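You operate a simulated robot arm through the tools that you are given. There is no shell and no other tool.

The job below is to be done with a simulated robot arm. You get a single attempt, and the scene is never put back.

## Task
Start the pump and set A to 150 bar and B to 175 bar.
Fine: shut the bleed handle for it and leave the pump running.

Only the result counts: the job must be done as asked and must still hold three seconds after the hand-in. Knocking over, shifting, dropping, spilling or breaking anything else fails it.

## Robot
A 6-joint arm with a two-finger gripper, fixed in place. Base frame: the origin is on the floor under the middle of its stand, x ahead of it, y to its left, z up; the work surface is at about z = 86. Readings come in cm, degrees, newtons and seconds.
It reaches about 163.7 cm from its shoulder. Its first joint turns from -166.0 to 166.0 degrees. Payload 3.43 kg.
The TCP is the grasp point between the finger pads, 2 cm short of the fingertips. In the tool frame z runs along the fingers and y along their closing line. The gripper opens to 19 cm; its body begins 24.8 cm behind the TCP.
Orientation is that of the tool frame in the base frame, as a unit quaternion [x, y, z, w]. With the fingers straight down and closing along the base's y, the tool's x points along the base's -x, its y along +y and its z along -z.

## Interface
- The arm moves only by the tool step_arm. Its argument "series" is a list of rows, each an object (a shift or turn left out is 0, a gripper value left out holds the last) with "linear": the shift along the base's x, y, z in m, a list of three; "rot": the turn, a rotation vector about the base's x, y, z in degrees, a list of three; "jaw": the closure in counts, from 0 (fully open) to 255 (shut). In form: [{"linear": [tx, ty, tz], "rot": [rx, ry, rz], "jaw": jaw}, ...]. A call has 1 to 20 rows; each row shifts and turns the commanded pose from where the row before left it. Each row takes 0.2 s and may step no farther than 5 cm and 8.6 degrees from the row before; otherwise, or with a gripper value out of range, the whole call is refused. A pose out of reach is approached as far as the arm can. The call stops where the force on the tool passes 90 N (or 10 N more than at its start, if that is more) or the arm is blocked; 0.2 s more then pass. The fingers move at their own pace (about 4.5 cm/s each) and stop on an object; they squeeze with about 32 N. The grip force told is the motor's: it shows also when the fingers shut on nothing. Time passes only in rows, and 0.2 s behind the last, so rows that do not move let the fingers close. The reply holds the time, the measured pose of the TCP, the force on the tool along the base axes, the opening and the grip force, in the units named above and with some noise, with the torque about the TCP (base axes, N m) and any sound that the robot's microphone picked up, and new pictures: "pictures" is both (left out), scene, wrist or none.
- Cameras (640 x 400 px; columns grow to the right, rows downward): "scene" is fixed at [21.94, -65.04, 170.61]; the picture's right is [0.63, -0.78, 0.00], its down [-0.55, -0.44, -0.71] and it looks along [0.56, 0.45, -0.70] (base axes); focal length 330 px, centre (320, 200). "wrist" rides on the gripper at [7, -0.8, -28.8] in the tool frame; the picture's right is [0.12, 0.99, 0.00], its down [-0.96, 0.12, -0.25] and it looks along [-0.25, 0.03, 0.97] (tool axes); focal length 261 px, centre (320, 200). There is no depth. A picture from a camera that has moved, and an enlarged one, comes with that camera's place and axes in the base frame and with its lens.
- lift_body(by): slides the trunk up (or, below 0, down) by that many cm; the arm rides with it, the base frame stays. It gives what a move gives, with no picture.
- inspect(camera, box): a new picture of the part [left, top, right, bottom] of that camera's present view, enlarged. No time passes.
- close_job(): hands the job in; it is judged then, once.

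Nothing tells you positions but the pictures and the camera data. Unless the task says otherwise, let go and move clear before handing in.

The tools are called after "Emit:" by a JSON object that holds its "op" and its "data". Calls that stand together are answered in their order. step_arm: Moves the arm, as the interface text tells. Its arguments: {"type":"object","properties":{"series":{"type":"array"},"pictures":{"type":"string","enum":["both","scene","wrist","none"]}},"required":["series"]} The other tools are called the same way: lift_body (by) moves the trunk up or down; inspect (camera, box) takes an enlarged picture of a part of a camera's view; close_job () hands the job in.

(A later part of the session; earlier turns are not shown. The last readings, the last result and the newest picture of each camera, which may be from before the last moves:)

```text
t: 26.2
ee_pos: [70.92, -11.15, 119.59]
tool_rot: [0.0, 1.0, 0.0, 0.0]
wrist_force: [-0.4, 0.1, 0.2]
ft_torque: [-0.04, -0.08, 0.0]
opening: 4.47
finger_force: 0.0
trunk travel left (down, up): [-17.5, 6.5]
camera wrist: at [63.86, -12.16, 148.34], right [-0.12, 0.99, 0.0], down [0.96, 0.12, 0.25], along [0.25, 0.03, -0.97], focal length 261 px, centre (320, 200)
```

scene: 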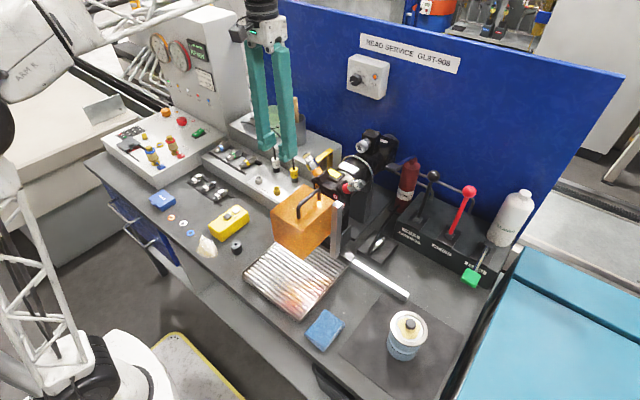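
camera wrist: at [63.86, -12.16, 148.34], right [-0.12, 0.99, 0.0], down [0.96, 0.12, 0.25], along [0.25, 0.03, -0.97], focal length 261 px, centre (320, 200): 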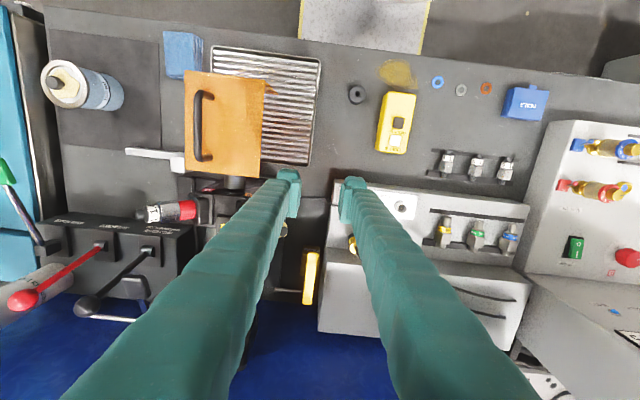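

The bleed handle now points at the robot, across its pipe, and nothing else has moved. Next I'll go to the console with the hand tilted 30° back, so the gripper body clears the gauges, and look at the rocker, knobs and gauges.

Emit:
{"op": "step_arm", "data": {"series": [{"linear": [-0.02, 0.02, 0.03], "jaw": 40}, {"linear": [-0.01, 0.04, 0.02]}, {"linear": [0, 0.045, 0.01]}, {"linear": [0, 0.045, 0]}, {"linear": [0, 0.045, 0]}, {"linear": [0, 0.045, 0]}, {"linear": [0, 0.045, 0]}, {"linear": [0, 0.045, 0]}, {"linear": [0, 0.045, 0]}, {"linear": [0, 0.045, 0], "rot": [0, -7.5, 0]}, {"linear": [0, 0.045, -0.01], "rot": [0, -7.5, 0]}, {"linear": [0, 0.045, -0.01], "rot": [0, -7.5, 0]}, {"linear": [0, 0.045, -0.01], "rot": [0, -7.5, 0]}, {"linear": [0, 0.045, -0.01]}, {"linear": [0, 0.045, -0.01]}, {"linear": [0, 0, 0]}], "pictures": "both"}}

```text
t: 29.6
ee_pos: [67.65, 53.53, 120.94]
tool_rot: [-0.001, 0.966, 0.001, 0.259]
wrist_force: [-0.3, 1.1, -0.7]
ft_torque: [-0.07, -0.03, -0.06]
opening: 16.0
finger_force: 0.0
trunk travel left (down, up): [-17.5, 6.5]
camera wrist: at [47.1, 52.5, 142.24], right [-0.1, 0.99, -0.06], down [0.71, 0.12, 0.7], along [0.7, 0.03, -0.72], focal length 261 px, centre (320, 200)
```

scene: 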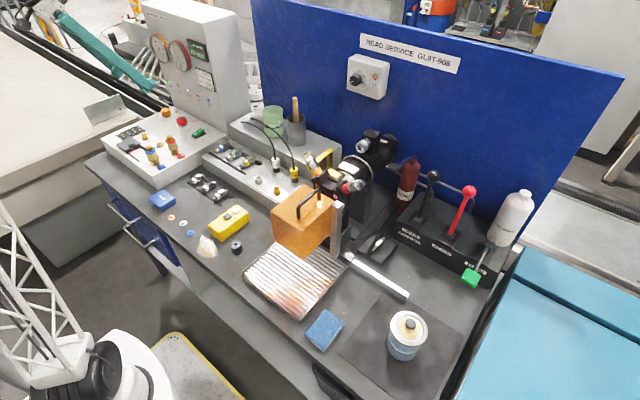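
wrist: 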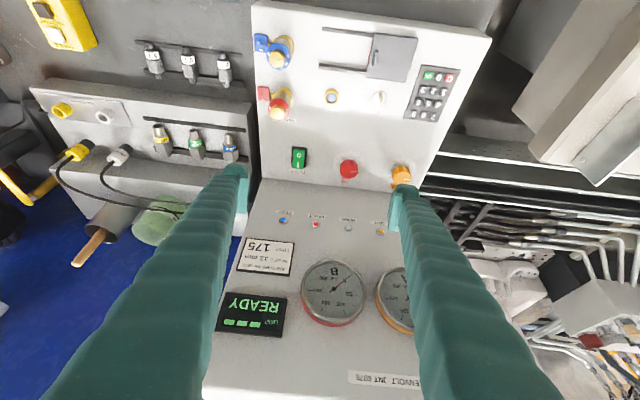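

This view shows the gauges, lamps and knobs between the fingers. I'll enlarge to read the current state.

Emit:
{"op": "inspect", "data": {"camera": "wrist", "box": [290, 240, 420, 340]}}

Emit:
{"op": "inspect", "data": {"camera": "wrist", "box": [280, 130, 420, 210]}}

Emit:
{"op": "inspect", "data": {"camera": "wrist", "box": [250, 20, 400, 130]}}

Emit:
{"op": "inspect", "data": {"camera": "wrist", "box": [280, 140, 320, 180]}}

```text
4.00 times, centred on (355, 290) of wrist
camera zoom: at [47.1, 52.5, 142.24], right [-0.1, 0.99, -0.06], down [0.71, 0.12, 0.7], along [0.7, 0.03, -0.72], focal length 1043 px, centre (180, -160)
```

zoom: 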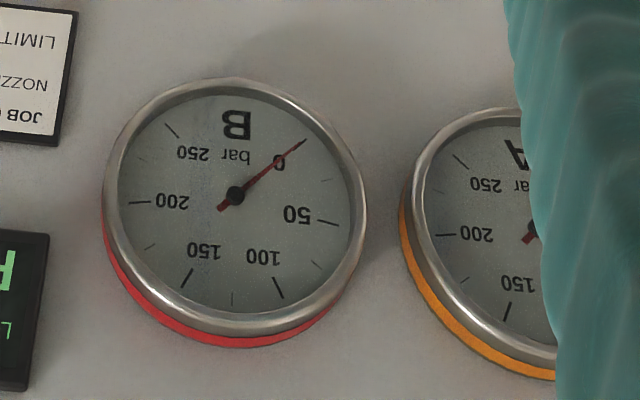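

```text
4.57 times, centred on (350, 170) of wrist
camera zoom: at [47.1, 52.5, 142.24], right [-0.1, 0.99, -0.06], down [0.71, 0.12, 0.7], along [0.7, 0.03, -0.72], focal length 1192 px, centre (183, 337)
```

zoom: 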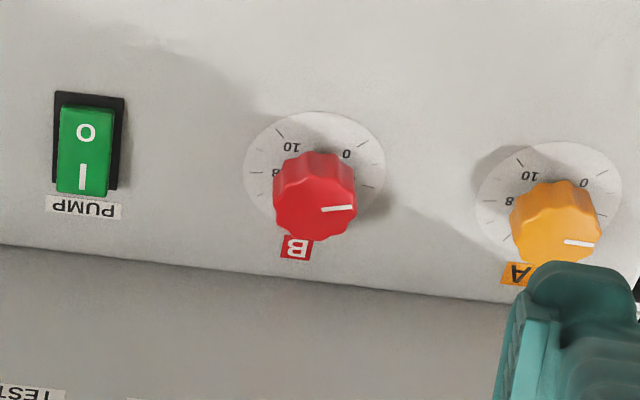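

```text
3.64 times, centred on (325, 75) of wrist
camera zoom: at [47.1, 52.5, 142.24], right [-0.1, 0.99, -0.06], down [0.71, 0.12, 0.7], along [0.7, 0.03, -0.72], focal length 948 px, centre (302, 654)
```

zoom: 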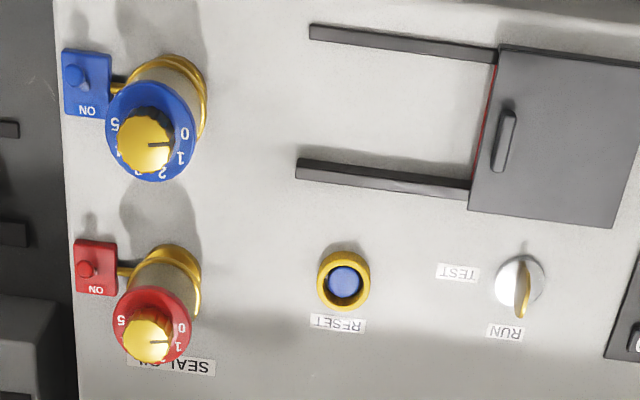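

```text
10.00 times, centred on (300, 160) of wrist
camera zoom: at [47.1, 52.5, 142.24], right [-0.1, 0.99, -0.06], down [0.71, 0.12, 0.7], along [0.7, 0.03, -0.72], focal length 2606 px, centre (520, 600)
```

zoom: 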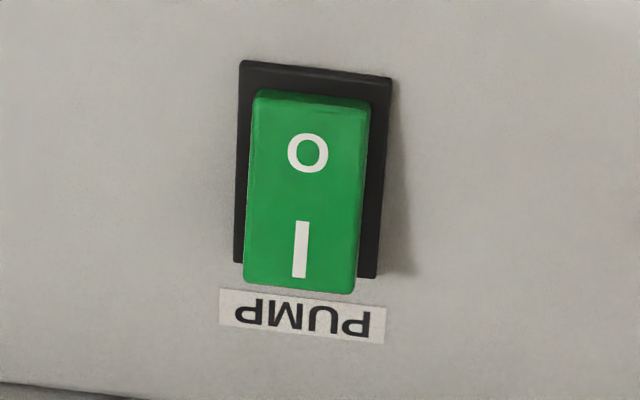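

The rocker's I end (toward the tower, at about x 83.5, y 48.4) stands proud, so the pump is off; both gauges read 0. I'll close the fingers, move above the I end, and stop to check.

Emit:
{"op": "step_arm", "data": {"series": [{"linear": [0.02, -0.01, -0.01], "jaw": 255}, {"linear": [0.03, -0.01, -0.02]}, {"linear": [0.03, -0.01, -0.02]}, {"linear": [0.04, -0.01, -0.03]}, {"linear": [0.0385, -0.0113, -0.03]}, {"linear": [0, 0, -0.02]}, {"jaw": 255}, {"jaw": 255}, {"jaw": 255}, {"jaw": 255}], "pictures": "both"}}

```text
refused: row 4 steps farther than a row can; nothing moved
```

Emit:
{"op": "step_arm", "data": {"series": [{"linear": [0.02, -0.01, -0.01], "jaw": 255}, {"linear": [0.03, -0.01, -0.02]}, {"linear": [0.03, -0.01, -0.02]}, {"linear": [0.03, -0.01, -0.02]}, {"linear": [0.03, -0.01, -0.02]}, {"linear": [0.0185, -0.0013, -0.02]}, {"linear": [0, 0, -0.02]}, {"jaw": 255}, {"jaw": 255}, {"jaw": 255}], "pictures": "both"}}

```text
t: 31.8
ee_pos: [83.38, 48.37, 107.69]
tool_rot: [0.0, 0.966, 0.001, 0.259]
wrist_force: [0.3, 0.5, 0.3]
ft_torque: [0.0, -0.02, -0.02]
opening: 0.0
finger_force: 31.8
trunk travel left (down, up): [-17.5, 6.5]
camera wrist: at [62.86, 47.38, 129.08], right [-0.1, 0.99, -0.06], down [0.71, 0.12, 0.7], along [0.7, 0.03, -0.72], focal length 261 px, centre (320, 200)
```

scene: 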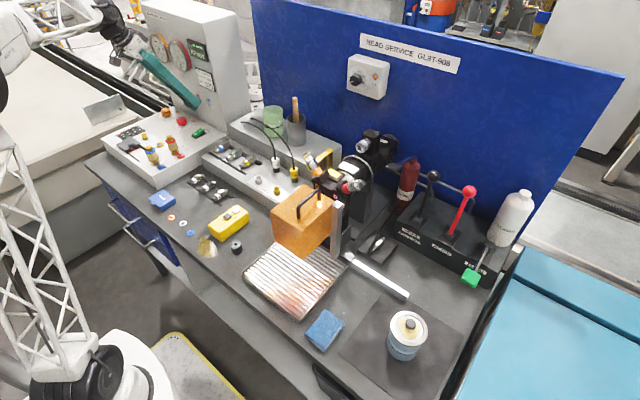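
wrist: 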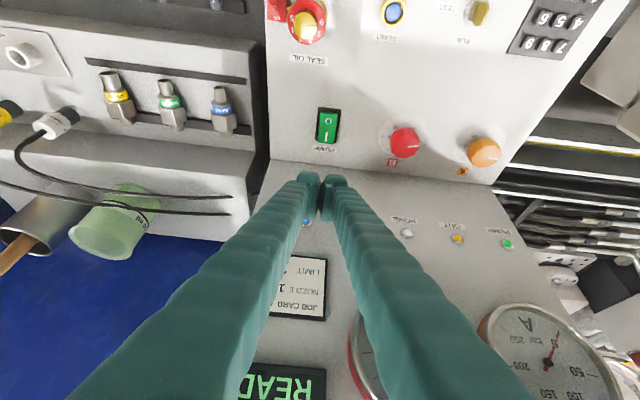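

The fingertips line up with the rocker in y. I'll descend in small steps, watching the force and pictures.

Emit:
{"op": "step_arm", "data": {"series": [{"linear": [0.002, 0, -0.02]}, {"linear": [0, 0, -0.02]}, {"linear": [0, 0, -0.02]}, {"linear": [0, 0, -0.01]}, {"linear": [0, 0, 0]}], "pictures": "both"}}

```text
t: 33.0
ee_pos: [83.94, 48.45, 100.55]
tool_rot: [0.0, 0.966, 0.0, 0.258]
wrist_force: [0.4, 0.0, -0.9]
ft_torque: [0.0, 0.01, 0.01]
opening: 0.01
finger_force: 32.1
trunk travel left (down, up): [-17.5, 6.5]
camera wrist: at [63.21, 47.53, 121.92], right [-0.1, 0.99, -0.06], down [0.71, 0.12, 0.7], along [0.7, 0.03, -0.72], focal length 261 px, centre (320, 200)
```

scene: 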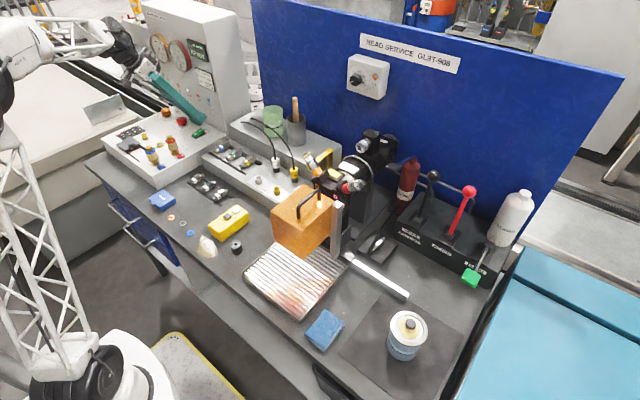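
wrist: 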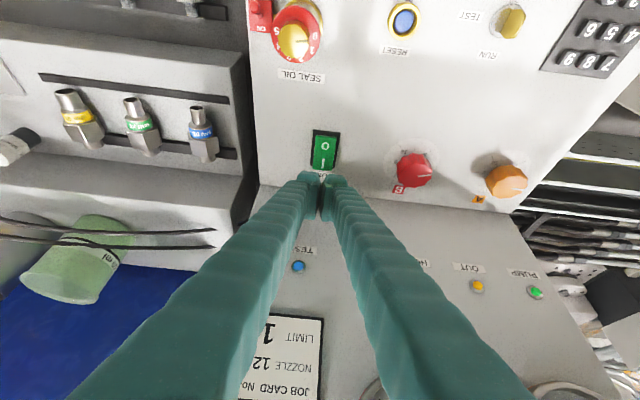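

Emit:
{"op": "inspect", "data": {"camera": "wrist", "box": [280, 120, 360, 200]}}

Emit:
{"op": "inspect", "data": {"camera": "scene", "box": [160, 100, 240, 160]}}

```text
5.00 times, centred on (320, 160) of wrist
camera zoom: at [63.21, 47.53, 121.92], right [-0.1, 0.99, -0.06], down [0.71, 0.12, 0.7], along [0.7, 0.03, -0.72], focal length 1303 px, centre (320, 400)
```

zoom: 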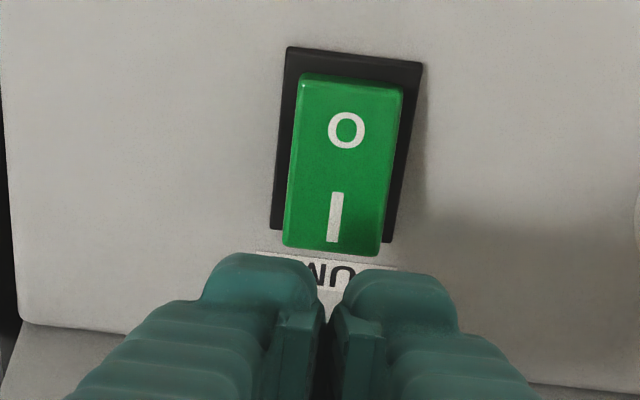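

```text
6.67 times, centred on (200, 130) of scene
camera zoom: at [21.94, -65.04, 170.61], right [0.63, -0.78, 0.0], down [-0.55, -0.44, -0.71], along [0.56, 0.45, -0.7], focal length 2202 px, centre (1120, 667)
```

zoom: 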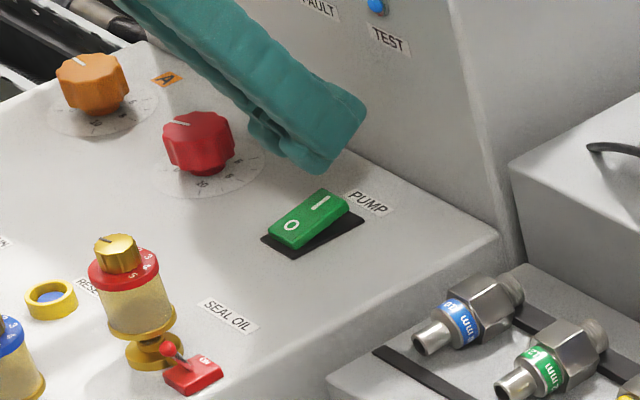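

The I end of the rocker is clearly raised under the fingertips. I'll press down in half-centimetre steps.

Emit:
{"op": "step_arm", "data": {"series": [{"linear": [0, 0, -0.005]}, {"linear": [0, 0, -0.005]}, {"linear": [0, 0, -0.005]}, {"linear": [0, 0, -0.005]}, {"linear": [0, 0, 0]}], "pictures": "none"}}

Emit:
{"op": "inspect", "data": {"camera": "scene", "box": [160, 100, 240, 160]}}

```text
t: 34.2
ee_pos: [83.87, 48.66, 98.38]
tool_rot: [0.0, 0.966, 0.0, 0.259]
wrist_force: [0.1, 0.5, -0.2]
ft_torque: [0.0, 0.03, 0.03]
opening: 0.01
finger_force: 32.6
trunk travel left (down, up): [-17.5, 6.5]
```

```text
6.67 times, centred on (200, 130) of scene
camera zoom: at [21.94, -65.04, 170.61], right [0.63, -0.78, 0.0], down [-0.55, -0.44, -0.71], along [0.56, 0.45, -0.7], focal length 2202 px, centre (1120, 667)
```

zoom: 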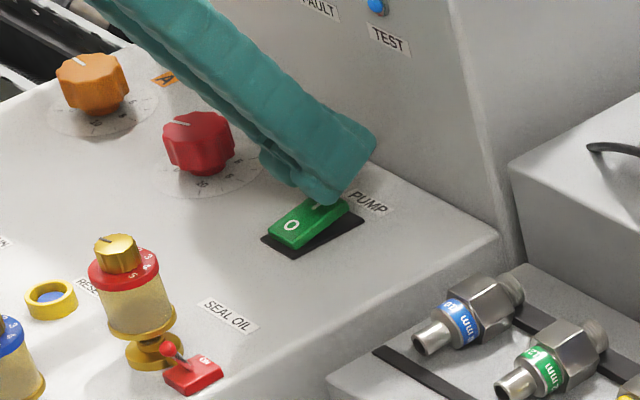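

Emit:
{"op": "step_arm", "data": {"series": [{"linear": [0, 0, -0.005]}, {"linear": [0, 0, -0.004]}, {"linear": [0, 0, 0]}], "pictures": "none"}}

Emit:
{"op": "inspect", "data": {"camera": "scene", "box": [160, 100, 240, 160]}}

```text
t: 35.0
ee_pos: [83.8, 48.48, 97.61]
tool_rot: [0.0, 0.966, 0.0, 0.259]
wrist_force: [-0.6, 0.1, -0.3]
ft_torque: [0.01, 0.01, 0.01]
opening: 0.0
finger_force: 32.1
trunk travel left (down, up): [-17.5, 6.5]
```

```text
6.67 times, centred on (200, 130) of scene
camera zoom: at [21.94, -65.04, 170.61], right [0.63, -0.78, 0.0], down [-0.55, -0.44, -0.71], along [0.56, 0.45, -0.7], focal length 2202 px, centre (1120, 667)
```

zoom: 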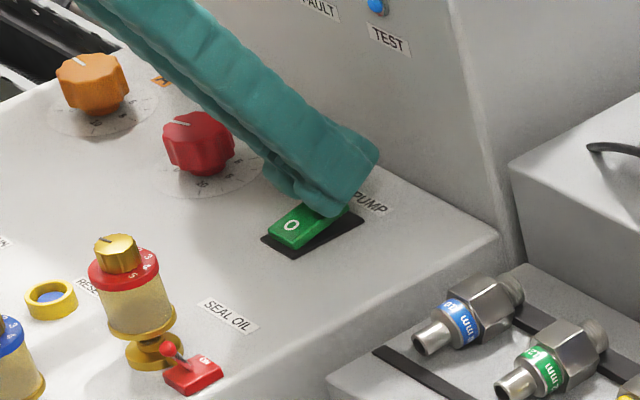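

Emit:
{"op": "step_arm", "data": {"series": [{"linear": [0, 0, -0.004]}, {"linear": [0, 0, -0.004]}, {"linear": [0, 0, 0]}], "pictures": "none"}}

Emit:
{"op": "inspect", "data": {"camera": "scene", "box": [160, 100, 240, 160]}}

```text
t: 35.8
ee_pos: [83.87, 48.5, 96.73]
tool_rot: [0.001, 0.966, 0.0, 0.258]
wrist_force: [-0.8, 0.0, 0.0]
ft_torque: [0.02, -0.02, -0.01]
opening: 0.0
finger_force: 34.4
trunk travel left (down, up): [-17.5, 6.5]
```

```text
6.67 times, centred on (200, 130) of scene
camera zoom: at [21.94, -65.04, 170.61], right [0.63, -0.78, 0.0], down [-0.55, -0.44, -0.71], along [0.56, 0.45, -0.7], focal length 2202 px, centre (1120, 667)
```

zoom: 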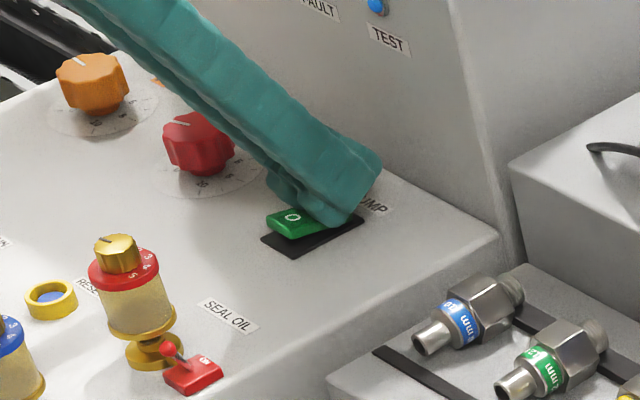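

The rocker has tipped: its O end is now raised. I'll press a touch more to seat it, then lift off and check the lamps, display and gauges.

Emit:
{"op": "step_arm", "data": {"series": [{"linear": [0, 0, -0.003]}, {"linear": [0, 0, 0]}, {"linear": [0, 0, 0.02]}, {"linear": [0, 0, 0.04]}, {"linear": [-0.03, 0, 0.04], "jaw": 40}, {"linear": [-0.03, 0.01, 0.03]}, {"linear": [-0.04, 0.01, 0.02]}, {"linear": [-0.04, 0.01, 0.02]}, {"linear": [-0.02, 0.01, 0.02]}, {"linear": [0, 0.01, 0.02]}, {"linear": [0, 0, 0]}], "pictures": "both"}}

```text
t: 38.2
ee_pos: [68.02, 53.43, 117.31]
tool_rot: [0.001, 0.966, -0.001, 0.259]
wrist_force: [0.4, -0.9, 0.4]
ft_torque: [0.05, 0.0, 0.01]
opening: 14.21
finger_force: 0.1
trunk travel left (down, up): [-17.5, 6.5]
camera wrist: at [47.4, 52.36, 138.72], right [-0.1, 0.99, -0.06], down [0.71, 0.12, 0.7], along [0.7, 0.03, -0.72], focal length 261 px, centre (320, 200)
```

scene: 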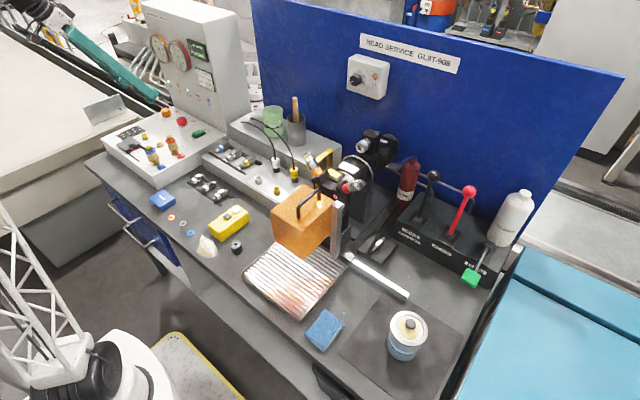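
wrist: 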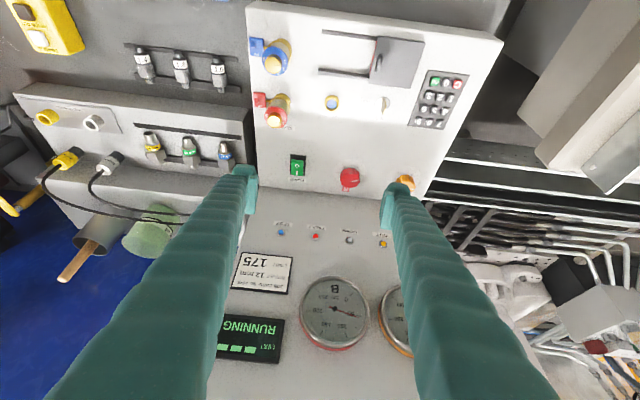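

The display now says RUNNING and the gauges have moved. I'll read them closely.

Emit:
{"op": "inspect", "data": {"camera": "wrist", "box": [290, 260, 420, 360]}}

Emit:
{"op": "inspect", "data": {"camera": "scene", "box": [140, 20, 220, 80]}}

Emit:
{"op": "inspect", "data": {"camera": "wrist", "box": [280, 140, 420, 220]}}

Emit:
{"op": "inspect", "data": {"camera": "scene", "box": [160, 60, 240, 120]}}

```text
4.00 times, centred on (355, 310) of wrist
camera zoom: at [47.4, 52.36, 138.72], right [-0.1, 0.99, -0.06], down [0.71, 0.12, 0.7], along [0.7, 0.03, -0.72], focal length 1043 px, centre (180, -240)
```

zoom: 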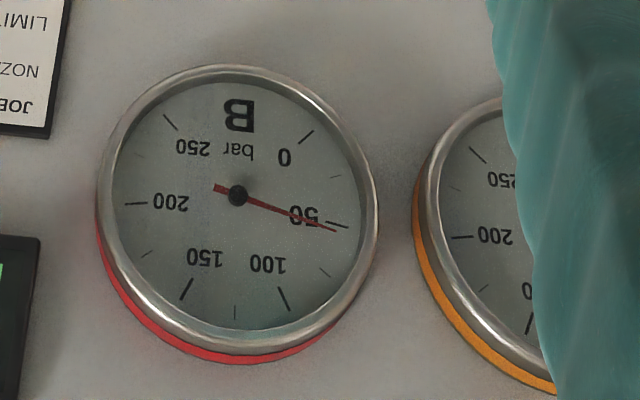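

```text
6.67 times, centred on (180, 50) of scene
camera zoom: at [21.94, -65.04, 170.61], right [0.63, -0.78, 0.0], down [-0.55, -0.44, -0.71], along [0.56, 0.45, -0.7], focal length 2202 px, centre (1253, 1200)
```

zoom: 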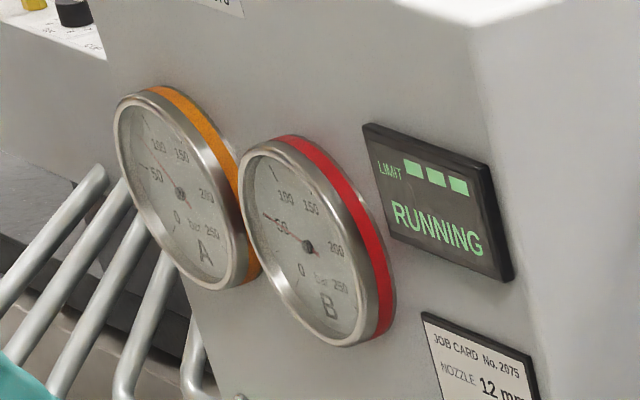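

```text
4.57 times, centred on (350, 180) of wrist
camera zoom: at [47.4, 52.36, 138.72], right [-0.1, 0.99, -0.06], down [0.71, 0.12, 0.7], along [0.7, 0.03, -0.72], focal length 1192 px, centre (183, 291)
```

zoom: 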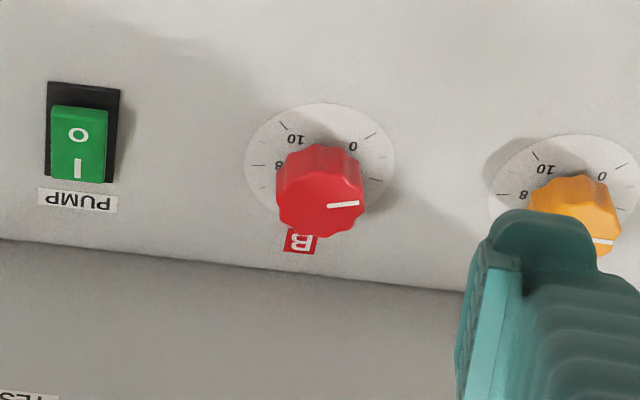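

```text
6.67 times, centred on (200, 90) of scene
camera zoom: at [21.94, -65.04, 170.61], right [0.63, -0.78, 0.0], down [-0.55, -0.44, -0.71], along [0.56, 0.45, -0.7], focal length 2202 px, centre (1120, 933)
```

zoom: 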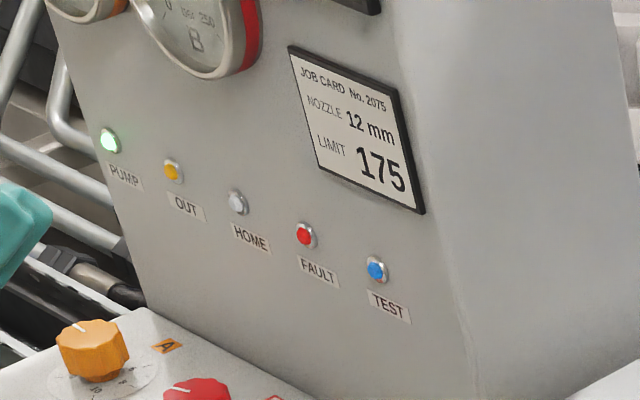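

The pump lamp is lit and the display says RUNNING; B reads about 52 bar and A somewhat similar, with the knobs near 2 on their 0–10 dials. I'll yaw the hand +50° and hover over the red B knob (about 82.7, 59.9, top at z 96) so I can turn it clockwise.

Emit:
{"op": "step_arm", "data": {"series": [{"rot": [0, 0, 8], "jaw": 160}, {"rot": [0, 0, 8]}, {"rot": [0, 0, 8]}, {"rot": [0, 0, 8]}, {"rot": [0, 0, 8]}, {"rot": [0, 0, 8]}, {"rot": [0, 0, 2]}, {"linear": [0.03, 0.015, -0.02]}, {"linear": [0.03, 0.015, -0.02]}, {"linear": [0.03, 0.015, -0.02]}, {"linear": [0.03, 0.01, -0.02]}, {"linear": [0.027, 0.01, -0.02]}, {"linear": [0, 0, 0]}], "pictures": "both"}}

```text
t: 41.0
ee_pos: [82.52, 59.82, 107.53]
tool_rot: [-0.408, 0.875, 0.11, 0.235]
wrist_force: [-0.1, 0.0, 0.0]
ft_torque: [-0.01, 0.05, -0.01]
opening: 7.08
finger_force: 0.2
trunk travel left (down, up): [-17.5, 6.5]
camera wrist: at [69.91, 43.46, 128.93], right [-0.83, 0.56, -0.06], down [0.37, 0.62, 0.69], along [0.43, 0.55, -0.72], focal length 261 px, centre (320, 200)
```

scene: 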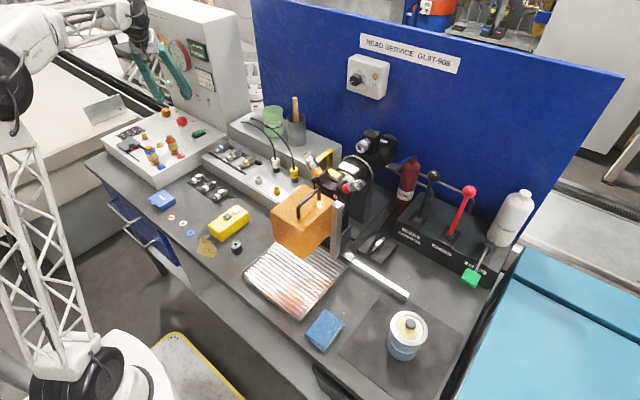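
wrist: 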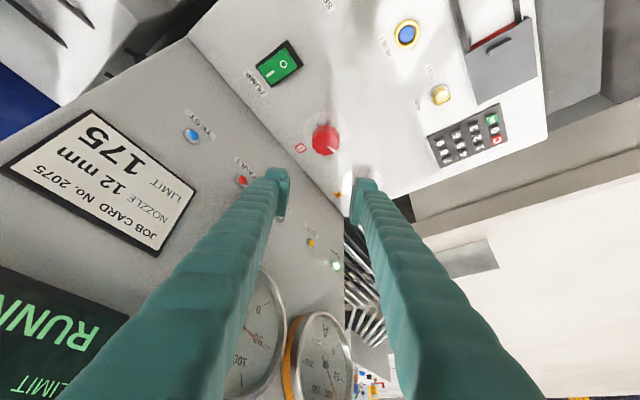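

Emit:
{"op": "inspect", "data": {"camera": "wrist", "box": [275, 100, 375, 200]}}

Emit:
{"op": "inspect", "data": {"camera": "scene", "box": [140, 40, 240, 140]}}

```text
4.00 times, centred on (325, 150) of wrist
camera zoom: at [69.91, 43.46, 128.93], right [-0.83, 0.56, -0.06], down [0.37, 0.62, 0.69], along [0.43, 0.55, -0.72], focal length 1043 px, centre (300, 400)
```

zoom: 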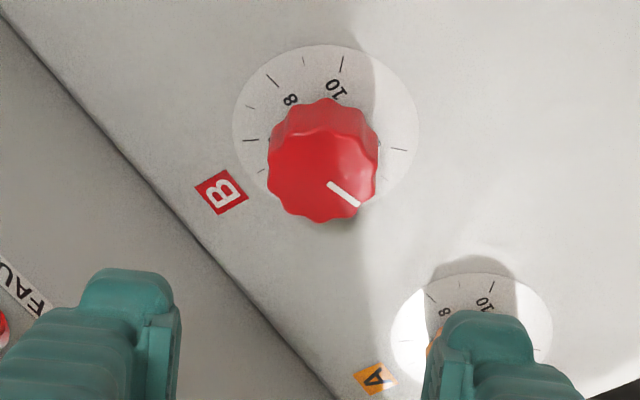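

```text
4.00 times, centred on (190, 90) of scene
camera zoom: at [21.94, -65.04, 170.61], right [0.63, -0.78, 0.0], down [-0.55, -0.44, -0.71], along [0.56, 0.45, -0.7], focal length 1321 px, centre (840, 640)
```

zoom: 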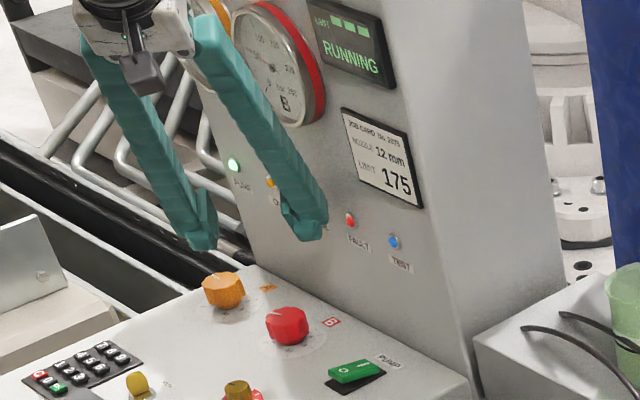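

The knob is centred under the fingers. I'll descend around it in stages.

Emit:
{"op": "step_arm", "data": {"series": [{"linear": [0.001, 0.002, -0.03]}, {"linear": [0.001, 0.002, -0.03]}, {"linear": [0, 0, -0.03]}, {"linear": [0, 0, -0.01]}, {"linear": [0, 0, 0]}], "pictures": "wrist"}}

Emit:
{"op": "inspect", "data": {"camera": "scene", "box": [140, 60, 240, 140]}}

```text
t: 42.2
ee_pos: [82.77, 60.28, 97.69]
tool_rot: [-0.408, 0.875, 0.109, 0.235]
wrist_force: [-0.4, 0.0, 0.3]
ft_torque: [-0.02, 0.02, 0.03]
opening: 7.1
finger_force: 0.0
trunk travel left (down, up): [-17.5, 6.5]
camera wrist: at [70.08, 43.91, 118.87], right [-0.83, 0.56, -0.06], down [0.37, 0.62, 0.7], along [0.43, 0.55, -0.72], focal length 261 px, centre (320, 200)
```

wrist: 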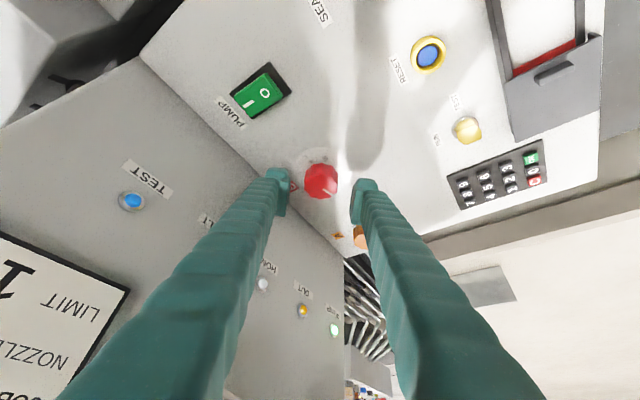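

```text
5.00 times, centred on (190, 100) of scene
camera zoom: at [21.94, -65.04, 170.61], right [0.63, -0.78, 0.0], down [-0.55, -0.44, -0.71], along [0.56, 0.45, -0.7], focal length 1651 px, centre (970, 700)
```

zoom: 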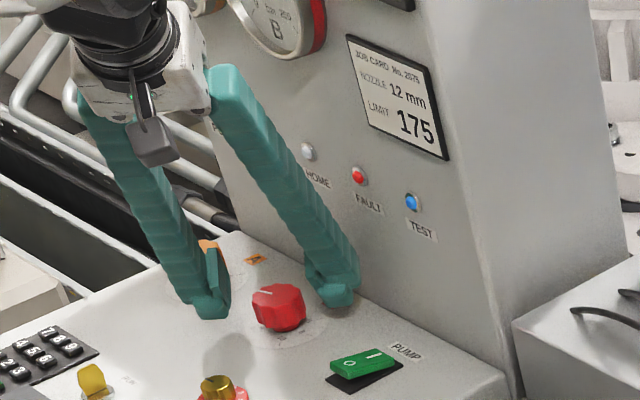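

Fingers straddle the knob with even gaps. I'll go down 2.2 cm more and close gently.

Emit:
{"op": "step_arm", "data": {"series": [{"linear": [0, 0, -0.011]}, {"linear": [0, 0, -0.011]}, {"linear": [0, 0, 0]}], "pictures": "none"}}

Emit:
{"op": "inspect", "data": {"camera": "wrist", "box": [260, 140, 380, 220]}}

Emit:
{"op": "inspect", "data": {"camera": "scene", "box": [140, 80, 240, 140]}}

```text
t: 43.0
ee_pos: [82.8, 60.33, 95.49]
tool_rot: [-0.407, 0.876, 0.109, 0.235]
wrist_force: [-1.9, -1.7, 10.2]
ft_torque: [-0.06, 0.17, 0.07]
opening: 7.1
finger_force: 0.0
trunk travel left (down, up): [-17.5, 6.5]
```

```text
5.00 times, centred on (320, 180) of wrist
camera zoom: at [70.08, 43.81, 116.75], right [-0.83, 0.56, -0.06], down [0.37, 0.62, 0.7], along [0.43, 0.55, -0.72], focal length 1303 px, centre (320, 300)
```

zoom: 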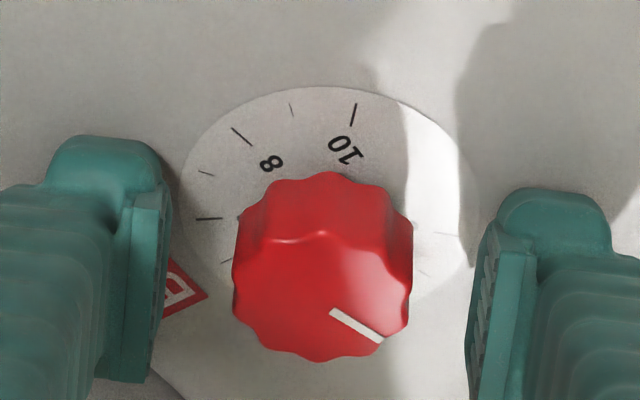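

```text
6.40 times, centred on (190, 110) of scene
camera zoom: at [21.94, -65.04, 170.61], right [0.63, -0.78, 0.0], down [-0.55, -0.44, -0.71], along [0.56, 0.45, -0.7], focal length 2114 px, centre (1152, 776)
```

zoom: 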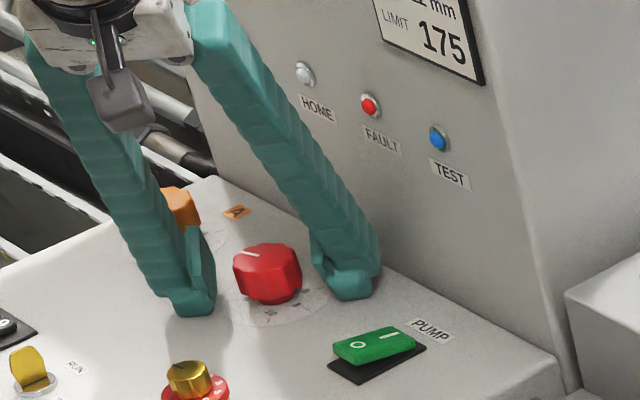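

The fingertips just touch the console surface (10 N). I'll raise 0.4 cm and close on the knob.

Emit:
{"op": "step_arm", "data": {"series": [{"linear": [0, 0, 0.004]}, {"jaw": 255}, {"jaw": 255}, {"jaw": 255}, {"jaw": 255}, {"jaw": 255}], "pictures": "wrist"}}

Emit:
{"op": "inspect", "data": {"camera": "wrist", "box": [260, 140, 380, 220]}}

```text
t: 44.4
ee_pos: [82.69, 60.24, 95.69]
tool_rot: [-0.408, 0.875, 0.109, 0.235]
wrist_force: [-0.4, -1.4, -4.0]
ft_torque: [-0.02, -0.05, -0.02]
opening: 3.91
finger_force: 45.2
trunk travel left (down, up): [-17.5, 6.5]
camera wrist: at [70.08, 43.85, 117.05], right [-0.83, 0.56, -0.06], down [0.37, 0.62, 0.69], along [0.43, 0.55, -0.72], focal length 261 px, centre (320, 200)
```

wrist: 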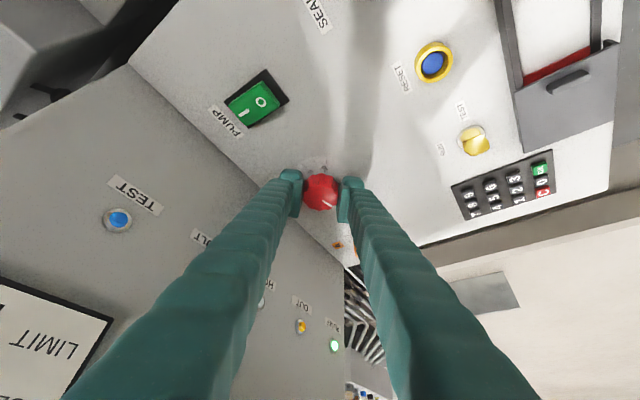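

```text
5.00 times, centred on (320, 180) of wrist
camera zoom: at [70.08, 43.85, 117.05], right [-0.83, 0.56, -0.06], down [0.37, 0.62, 0.69], along [0.43, 0.55, -0.72], focal length 1303 px, centre (320, 300)
```

zoom: 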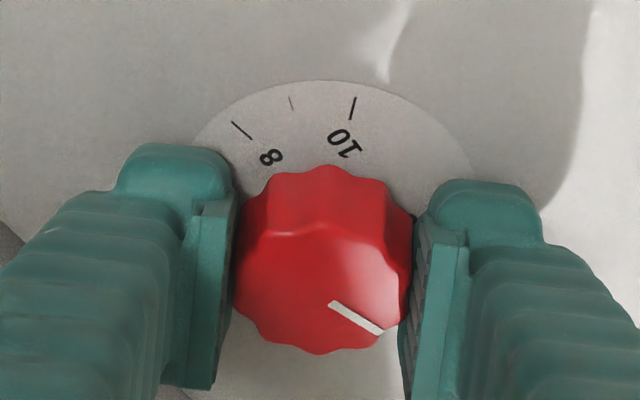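

The knob is held squarely (opening 3.91 cm, near-zero side force). I'll turn it clockwise 48° first and check grip and gauge.

Emit:
{"op": "step_arm", "data": {"series": [{"linear": [0, -0.0003, 0], "rot": [0, 0, -6]}, {"linear": [0, -0.0003, 0], "rot": [0, 0, -6]}, {"linear": [0, -0.0003, 0], "rot": [0, 0, -6]}, {"linear": [0, -0.0003, 0], "rot": [0, 0, -6]}, {"linear": [0, -0.0003, 0], "rot": [0, 0, -6]}, {"linear": [0, -0.0003, 0], "rot": [0, 0, -6]}, {"linear": [0, -0.0003, 0], "rot": [0, 0, -6]}, {"linear": [0, -0.0003, 0], "rot": [0, 0, -6]}, {"linear": [0, 0, 0]}], "pictures": "both"}}

Emit:
{"op": "inspect", "data": {"camera": "wrist", "box": [260, 140, 380, 220]}}

Emit:
{"op": "inspect", "data": {"camera": "scene", "box": [140, 20, 220, 80]}}

```text
t: 46.4
ee_pos: [82.83, 59.97, 95.72]
tool_rot: [-0.017, 0.966, 0.006, 0.26]
wrist_force: [18.7, -0.6, 12.0]
ft_torque: [0.03, -0.44, 0.01]
opening: 3.91
finger_force: 45.0
trunk travel left (down, up): [-17.5, 6.5]
camera wrist: at [62.22, 58.32, 117.02], right [-0.14, 0.99, -0.06], down [0.7, 0.14, 0.7], along [0.7, 0.05, -0.72], focal length 261 px, centre (320, 200)
```

scene: 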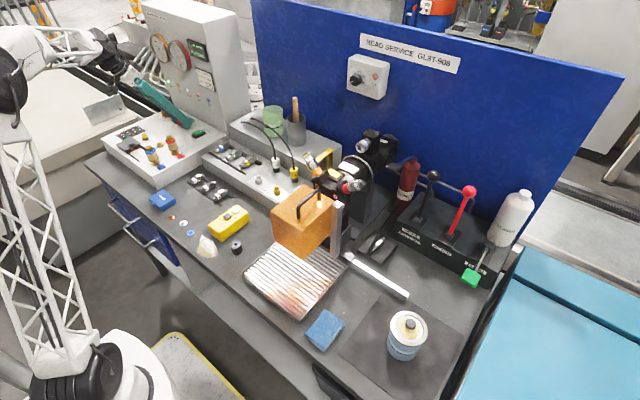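
wrist: 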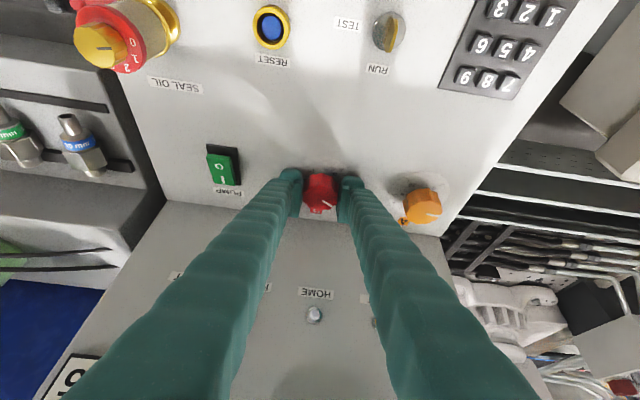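

```text
5.00 times, centred on (320, 180) of wrist
camera zoom: at [62.22, 58.32, 117.02], right [-0.14, 0.99, -0.06], down [0.7, 0.14, 0.7], along [0.7, 0.05, -0.72], focal length 1303 px, centre (320, 300)
```

zoom: 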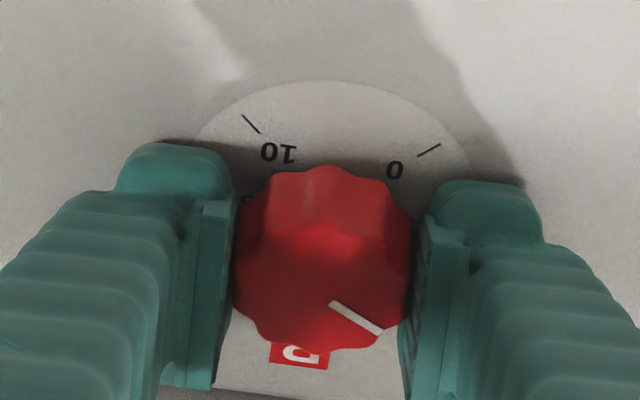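

```text
6.67 times, centred on (180, 50) of scene
camera zoom: at [21.94, -65.04, 170.61], right [0.63, -0.78, 0.0], down [-0.55, -0.44, -0.71], along [0.56, 0.45, -0.7], focal length 2202 px, centre (1253, 1200)
```

zoom: 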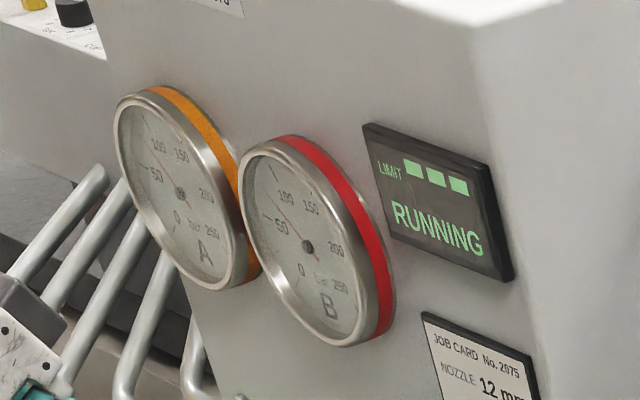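

The knob turned with the fingers without slipping, and the scene camera can still see both gauges: B has risen to about 90 bar, i.e. roughly 1.2° per bar. I'll turn another 48°, following the knob's centre.

Emit:
{"op": "step_arm", "data": {"series": [{"linear": [0.0004, -0.0006, 0], "rot": [0, 0, -6]}, {"linear": [0.0003, -0.0006, 0], "rot": [0, 0, -6]}, {"linear": [0.0003, -0.0006, 0], "rot": [0, 0, -6]}, {"linear": [0.0002, -0.0006, 0], "rot": [0, 0, -6]}, {"linear": [0, -0.0005, 0], "rot": [0, 0, -6]}, {"linear": [-0.0002, -0.0005, 0], "rot": [0, 0, -6]}, {"linear": [-0.0002, -0.0004, 0], "rot": [0, 0, -6]}, {"linear": [-0.0003, -0.0004, 0], "rot": [0, 0, -6]}, {"linear": [0, 0, 0]}], "pictures": "scene"}}

Emit:
{"op": "inspect", "data": {"camera": "wrist", "box": [260, 140, 380, 220]}}

Emit:
{"op": "inspect", "data": {"camera": "scene", "box": [140, 20, 220, 80]}}

```text
t: 48.4
ee_pos: [82.67, 59.78, 95.7]
tool_rot: [0.378, 0.889, -0.101, 0.238]
wrist_force: [4.7, 30.4, 20.0]
ft_torque: [0.78, 0.01, -0.04]
opening: 3.9
finger_force: 45.1
trunk travel left (down, up): [-17.5, 6.5]
```

scene: 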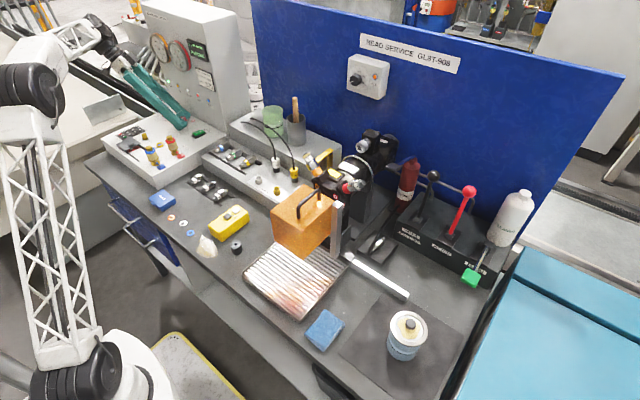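

```text
5.00 times, centred on (320, 180) of wrist
camera zoom: at [67.75, 73.77, 117.0], right [0.64, 0.76, -0.06], down [0.58, -0.43, 0.7], along [0.51, -0.48, -0.72], focal length 1303 px, centre (320, 300)
```

zoom: 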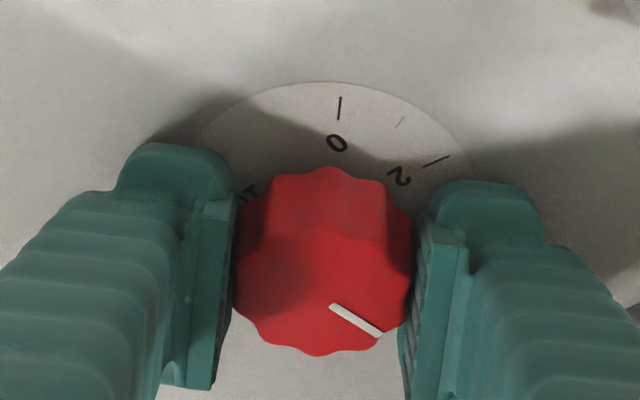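

```text
6.67 times, centred on (180, 50) of scene
camera zoom: at [21.94, -65.04, 170.61], right [0.63, -0.78, 0.0], down [-0.55, -0.44, -0.71], along [0.56, 0.45, -0.7], focal length 2202 px, centre (1253, 1200)
```

zoom: 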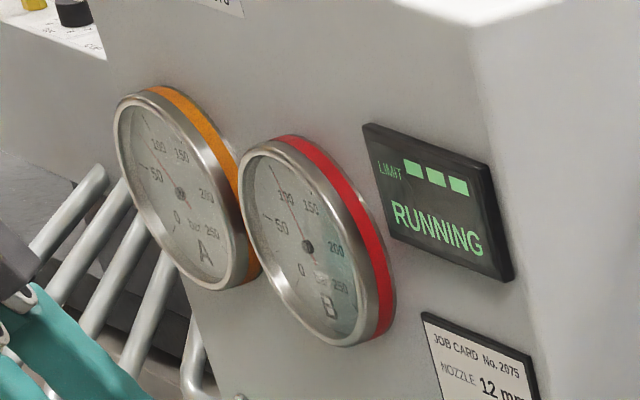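

The knob has turned about 96° in total and B is still climbing or near 100 bar. I'll wait a moment and read both gauges at higher zoom.

Emit:
{"op": "step_arm", "data": {"series": [{"linear": [0, 0, 0]}, {"linear": [0, 0, 0]}, {"linear": [0, 0, 0]}, {"linear": [0, 0, 0]}, {"linear": [0, 0, 0]}], "pictures": "none"}}

Emit:
{"op": "inspect", "data": {"camera": "scene", "box": [165, 35, 205, 75]}}

Emit:
{"op": "inspect", "data": {"camera": "scene", "box": [145, 25, 185, 65]}}

```text
t: 49.6
ee_pos: [82.89, 59.45, 95.55]
tool_rot: [0.378, 0.889, -0.102, 0.239]
wrist_force: [40.0, 10.2, 14.7]
ft_torque: [-0.13, -0.78, -0.26]
opening: 3.79
finger_force: 45.4
trunk travel left (down, up): [-17.5, 6.5]
```

```text
10.00 times, centred on (185, 55) of scene
camera zoom: at [21.94, -65.04, 170.61], right [0.63, -0.78, 0.0], down [-0.55, -0.44, -0.71], along [0.56, 0.45, -0.7], focal length 3302 px, centre (1670, 1650)
```

zoom: 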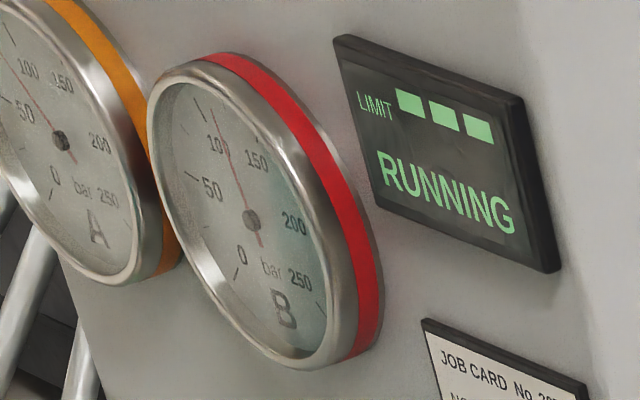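

```text
10.00 times, centred on (165, 45) of scene
camera zoom: at [21.94, -65.04, 170.61], right [0.63, -0.78, 0.0], down [-0.55, -0.44, -0.71], along [0.56, 0.45, -0.7], focal length 3302 px, centre (1870, 1750)
```

zoom: 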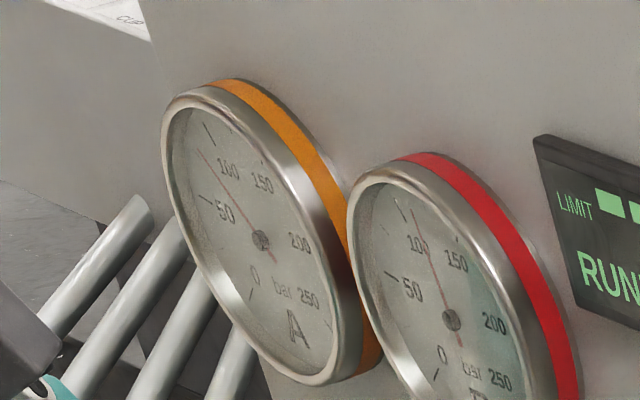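

B reads about 111 bar and A about 82 bar, so the response is shallower than I first took it to be. I'll release, swing the hand back to +50° around the knob, and regrip.

Emit:
{"op": "step_arm", "data": {"series": [{"jaw": 160}, {"jaw": 160}, {"jaw": 160}, {"jaw": 160}, {"linear": [0, 0, 0.01]}, {"linear": [0, 0, 0]}], "pictures": "wrist"}}

Emit:
{"op": "inspect", "data": {"camera": "wrist", "box": [260, 140, 380, 220]}}

Emit:
{"op": "inspect", "data": {"camera": "scene", "box": [155, 35, 195, 75]}}

```text
t: 51.0
ee_pos: [82.73, 59.54, 96.56]
tool_rot: [0.378, 0.889, -0.102, 0.238]
wrist_force: [1.2, -0.2, 0.2]
ft_torque: [0.0, -0.04, 0.01]
opening: 7.09
finger_force: 0.0
trunk travel left (down, up): [-17.5, 6.5]
camera wrist: at [67.84, 73.66, 117.98], right [0.64, 0.76, -0.06], down [0.58, -0.43, 0.7], along [0.51, -0.48, -0.72], focal length 261 px, centre (320, 200)
```

wrist: 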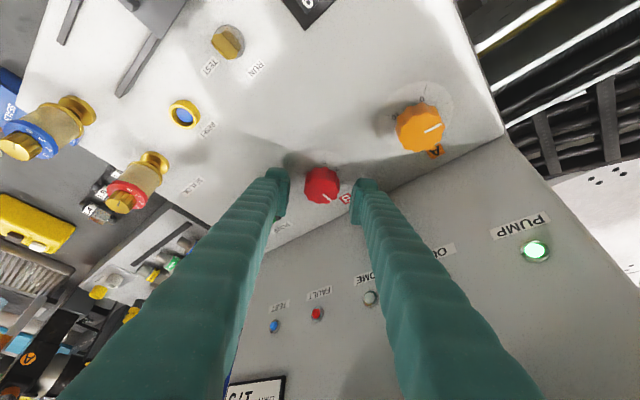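

```text
5.00 times, centred on (320, 180) of wrist
camera zoom: at [67.84, 73.66, 117.98], right [0.64, 0.76, -0.06], down [0.58, -0.43, 0.7], along [0.51, -0.48, -0.72], focal length 1303 px, centre (320, 300)
```

zoom: 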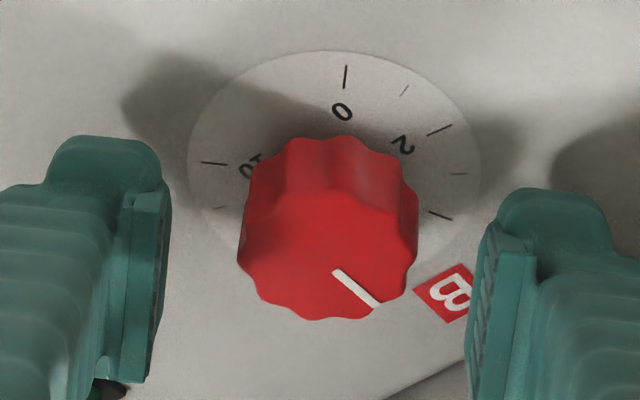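

```text
10.00 times, centred on (175, 55) of scene
camera zoom: at [21.94, -65.04, 170.61], right [0.63, -0.78, 0.0], down [-0.55, -0.44, -0.71], along [0.56, 0.45, -0.7], focal length 3302 px, centre (1770, 1650)
```

zoom: 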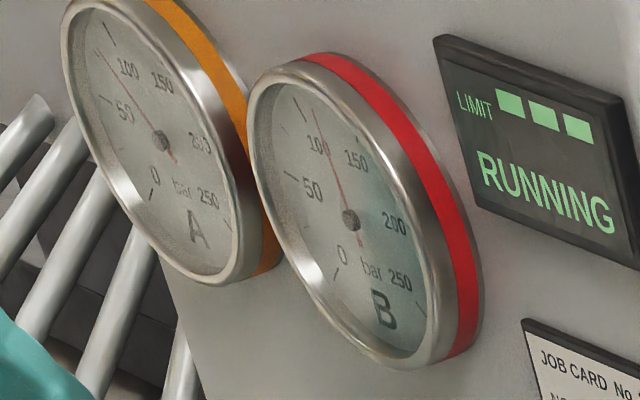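

The knob stayed put and B holds at about 112 bar. I'll rotate the open fingers back around the knob to +50° and recentre on its axis (82.45, 59.95).

Emit:
{"op": "step_arm", "data": {"series": [{"linear": [-0.0003, 0.0003, 0.006], "rot": [0, 0, 8]}, {"linear": [-0.0003, 0.0004, 0.004], "rot": [0, 0, 8]}, {"linear": [-0.0003, 0.0004, 0], "rot": [0, 0, 8]}, {"linear": [-0.0003, 0.0004, 0], "rot": [0, 0, 8]}, {"linear": [-0.0003, 0.0004, 0], "rot": [0, 0, 8]}, {"linear": [-0.0003, 0.0004, 0], "rot": [0, 0, 8]}, {"linear": [-0.0003, 0.0004, 0], "rot": [0, 0, 8]}, {"linear": [-0.0003, 0.0004, 0], "rot": [0, 0, 8]}, {"linear": [-0.0003, 0.0004, 0], "rot": [0, 0, 8]}, {"linear": [-0.0003, 0.0003, 0], "rot": [0, 0, 8]}, {"linear": [0, 0, 0], "rot": [0, 0, 8]}, {"linear": [0, 0, 0], "rot": [0, 0, 8]}, {"linear": [0, 0, 0]}], "pictures": "wrist"}}

Emit:
{"op": "inspect", "data": {"camera": "wrist", "box": [260, 140, 380, 220]}}

```text
t: 53.8
ee_pos: [82.6, 60.06, 97.47]
tool_rot: [-0.409, 0.875, 0.111, 0.235]
wrist_force: [0.5, 0.6, -0.5]
ft_torque: [0.03, 0.02, -0.01]
opening: 7.1
finger_force: 0.1
trunk travel left (down, up): [-17.5, 6.5]
camera wrist: at [69.86, 43.64, 119.0], right [-0.83, 0.56, -0.06], down [0.37, 0.62, 0.7], along [0.43, 0.55, -0.72], focal length 261 px, centre (320, 200)
```

wrist: 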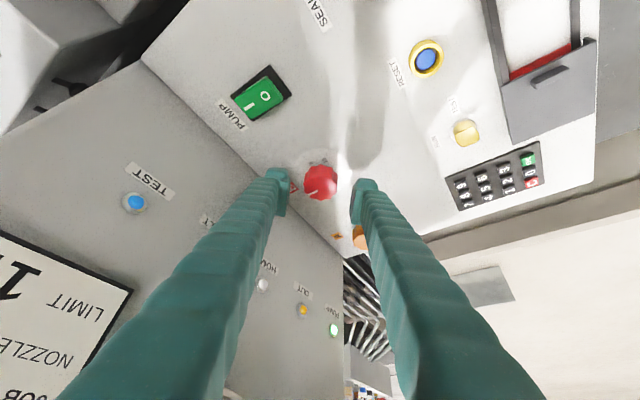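

```text
5.00 times, centred on (320, 180) of wrist
camera zoom: at [69.86, 43.64, 119.0], right [-0.83, 0.56, -0.06], down [0.37, 0.62, 0.7], along [0.43, 0.55, -0.72], focal length 1303 px, centre (320, 300)
```

zoom: 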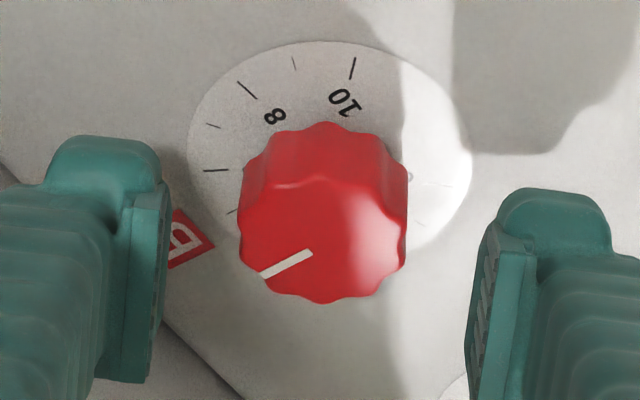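

Now I'll lower 1.7 cm and close on the knob again.

Emit:
{"op": "step_arm", "data": {"series": [{"linear": [-0.001, -0.001, -0.009]}, {"linear": [0, 0, -0.008]}, {"jaw": 255}, {"jaw": 255}, {"jaw": 255}, {"jaw": 255}, {"jaw": 255}], "pictures": "none"}}

Emit:
{"op": "inspect", "data": {"camera": "scene", "box": [155, 35, 195, 75]}}

```text
t: 55.4
ee_pos: [82.36, 59.85, 95.96]
tool_rot: [-0.409, 0.875, 0.109, 0.236]
wrist_force: [12.5, -7.1, 0.8]
ft_torque: [0.03, 0.03, -0.03]
opening: 3.83
finger_force: 45.1
trunk travel left (down, up): [-17.5, 6.5]
```

```text
10.00 times, centred on (175, 55) of scene
camera zoom: at [21.94, -65.04, 170.61], right [0.63, -0.78, 0.0], down [-0.55, -0.44, -0.71], along [0.56, 0.45, -0.7], focal length 3302 px, centre (1770, 1650)
```

zoom: 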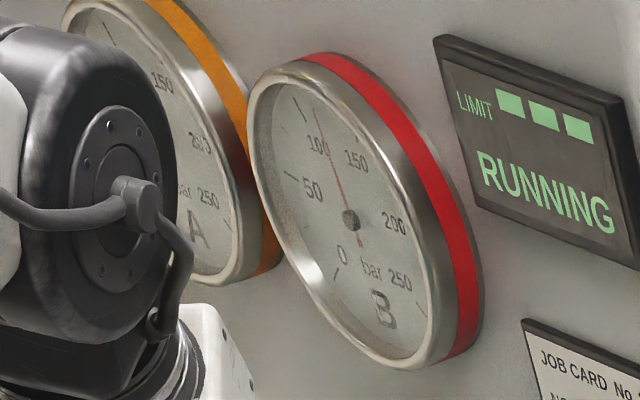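

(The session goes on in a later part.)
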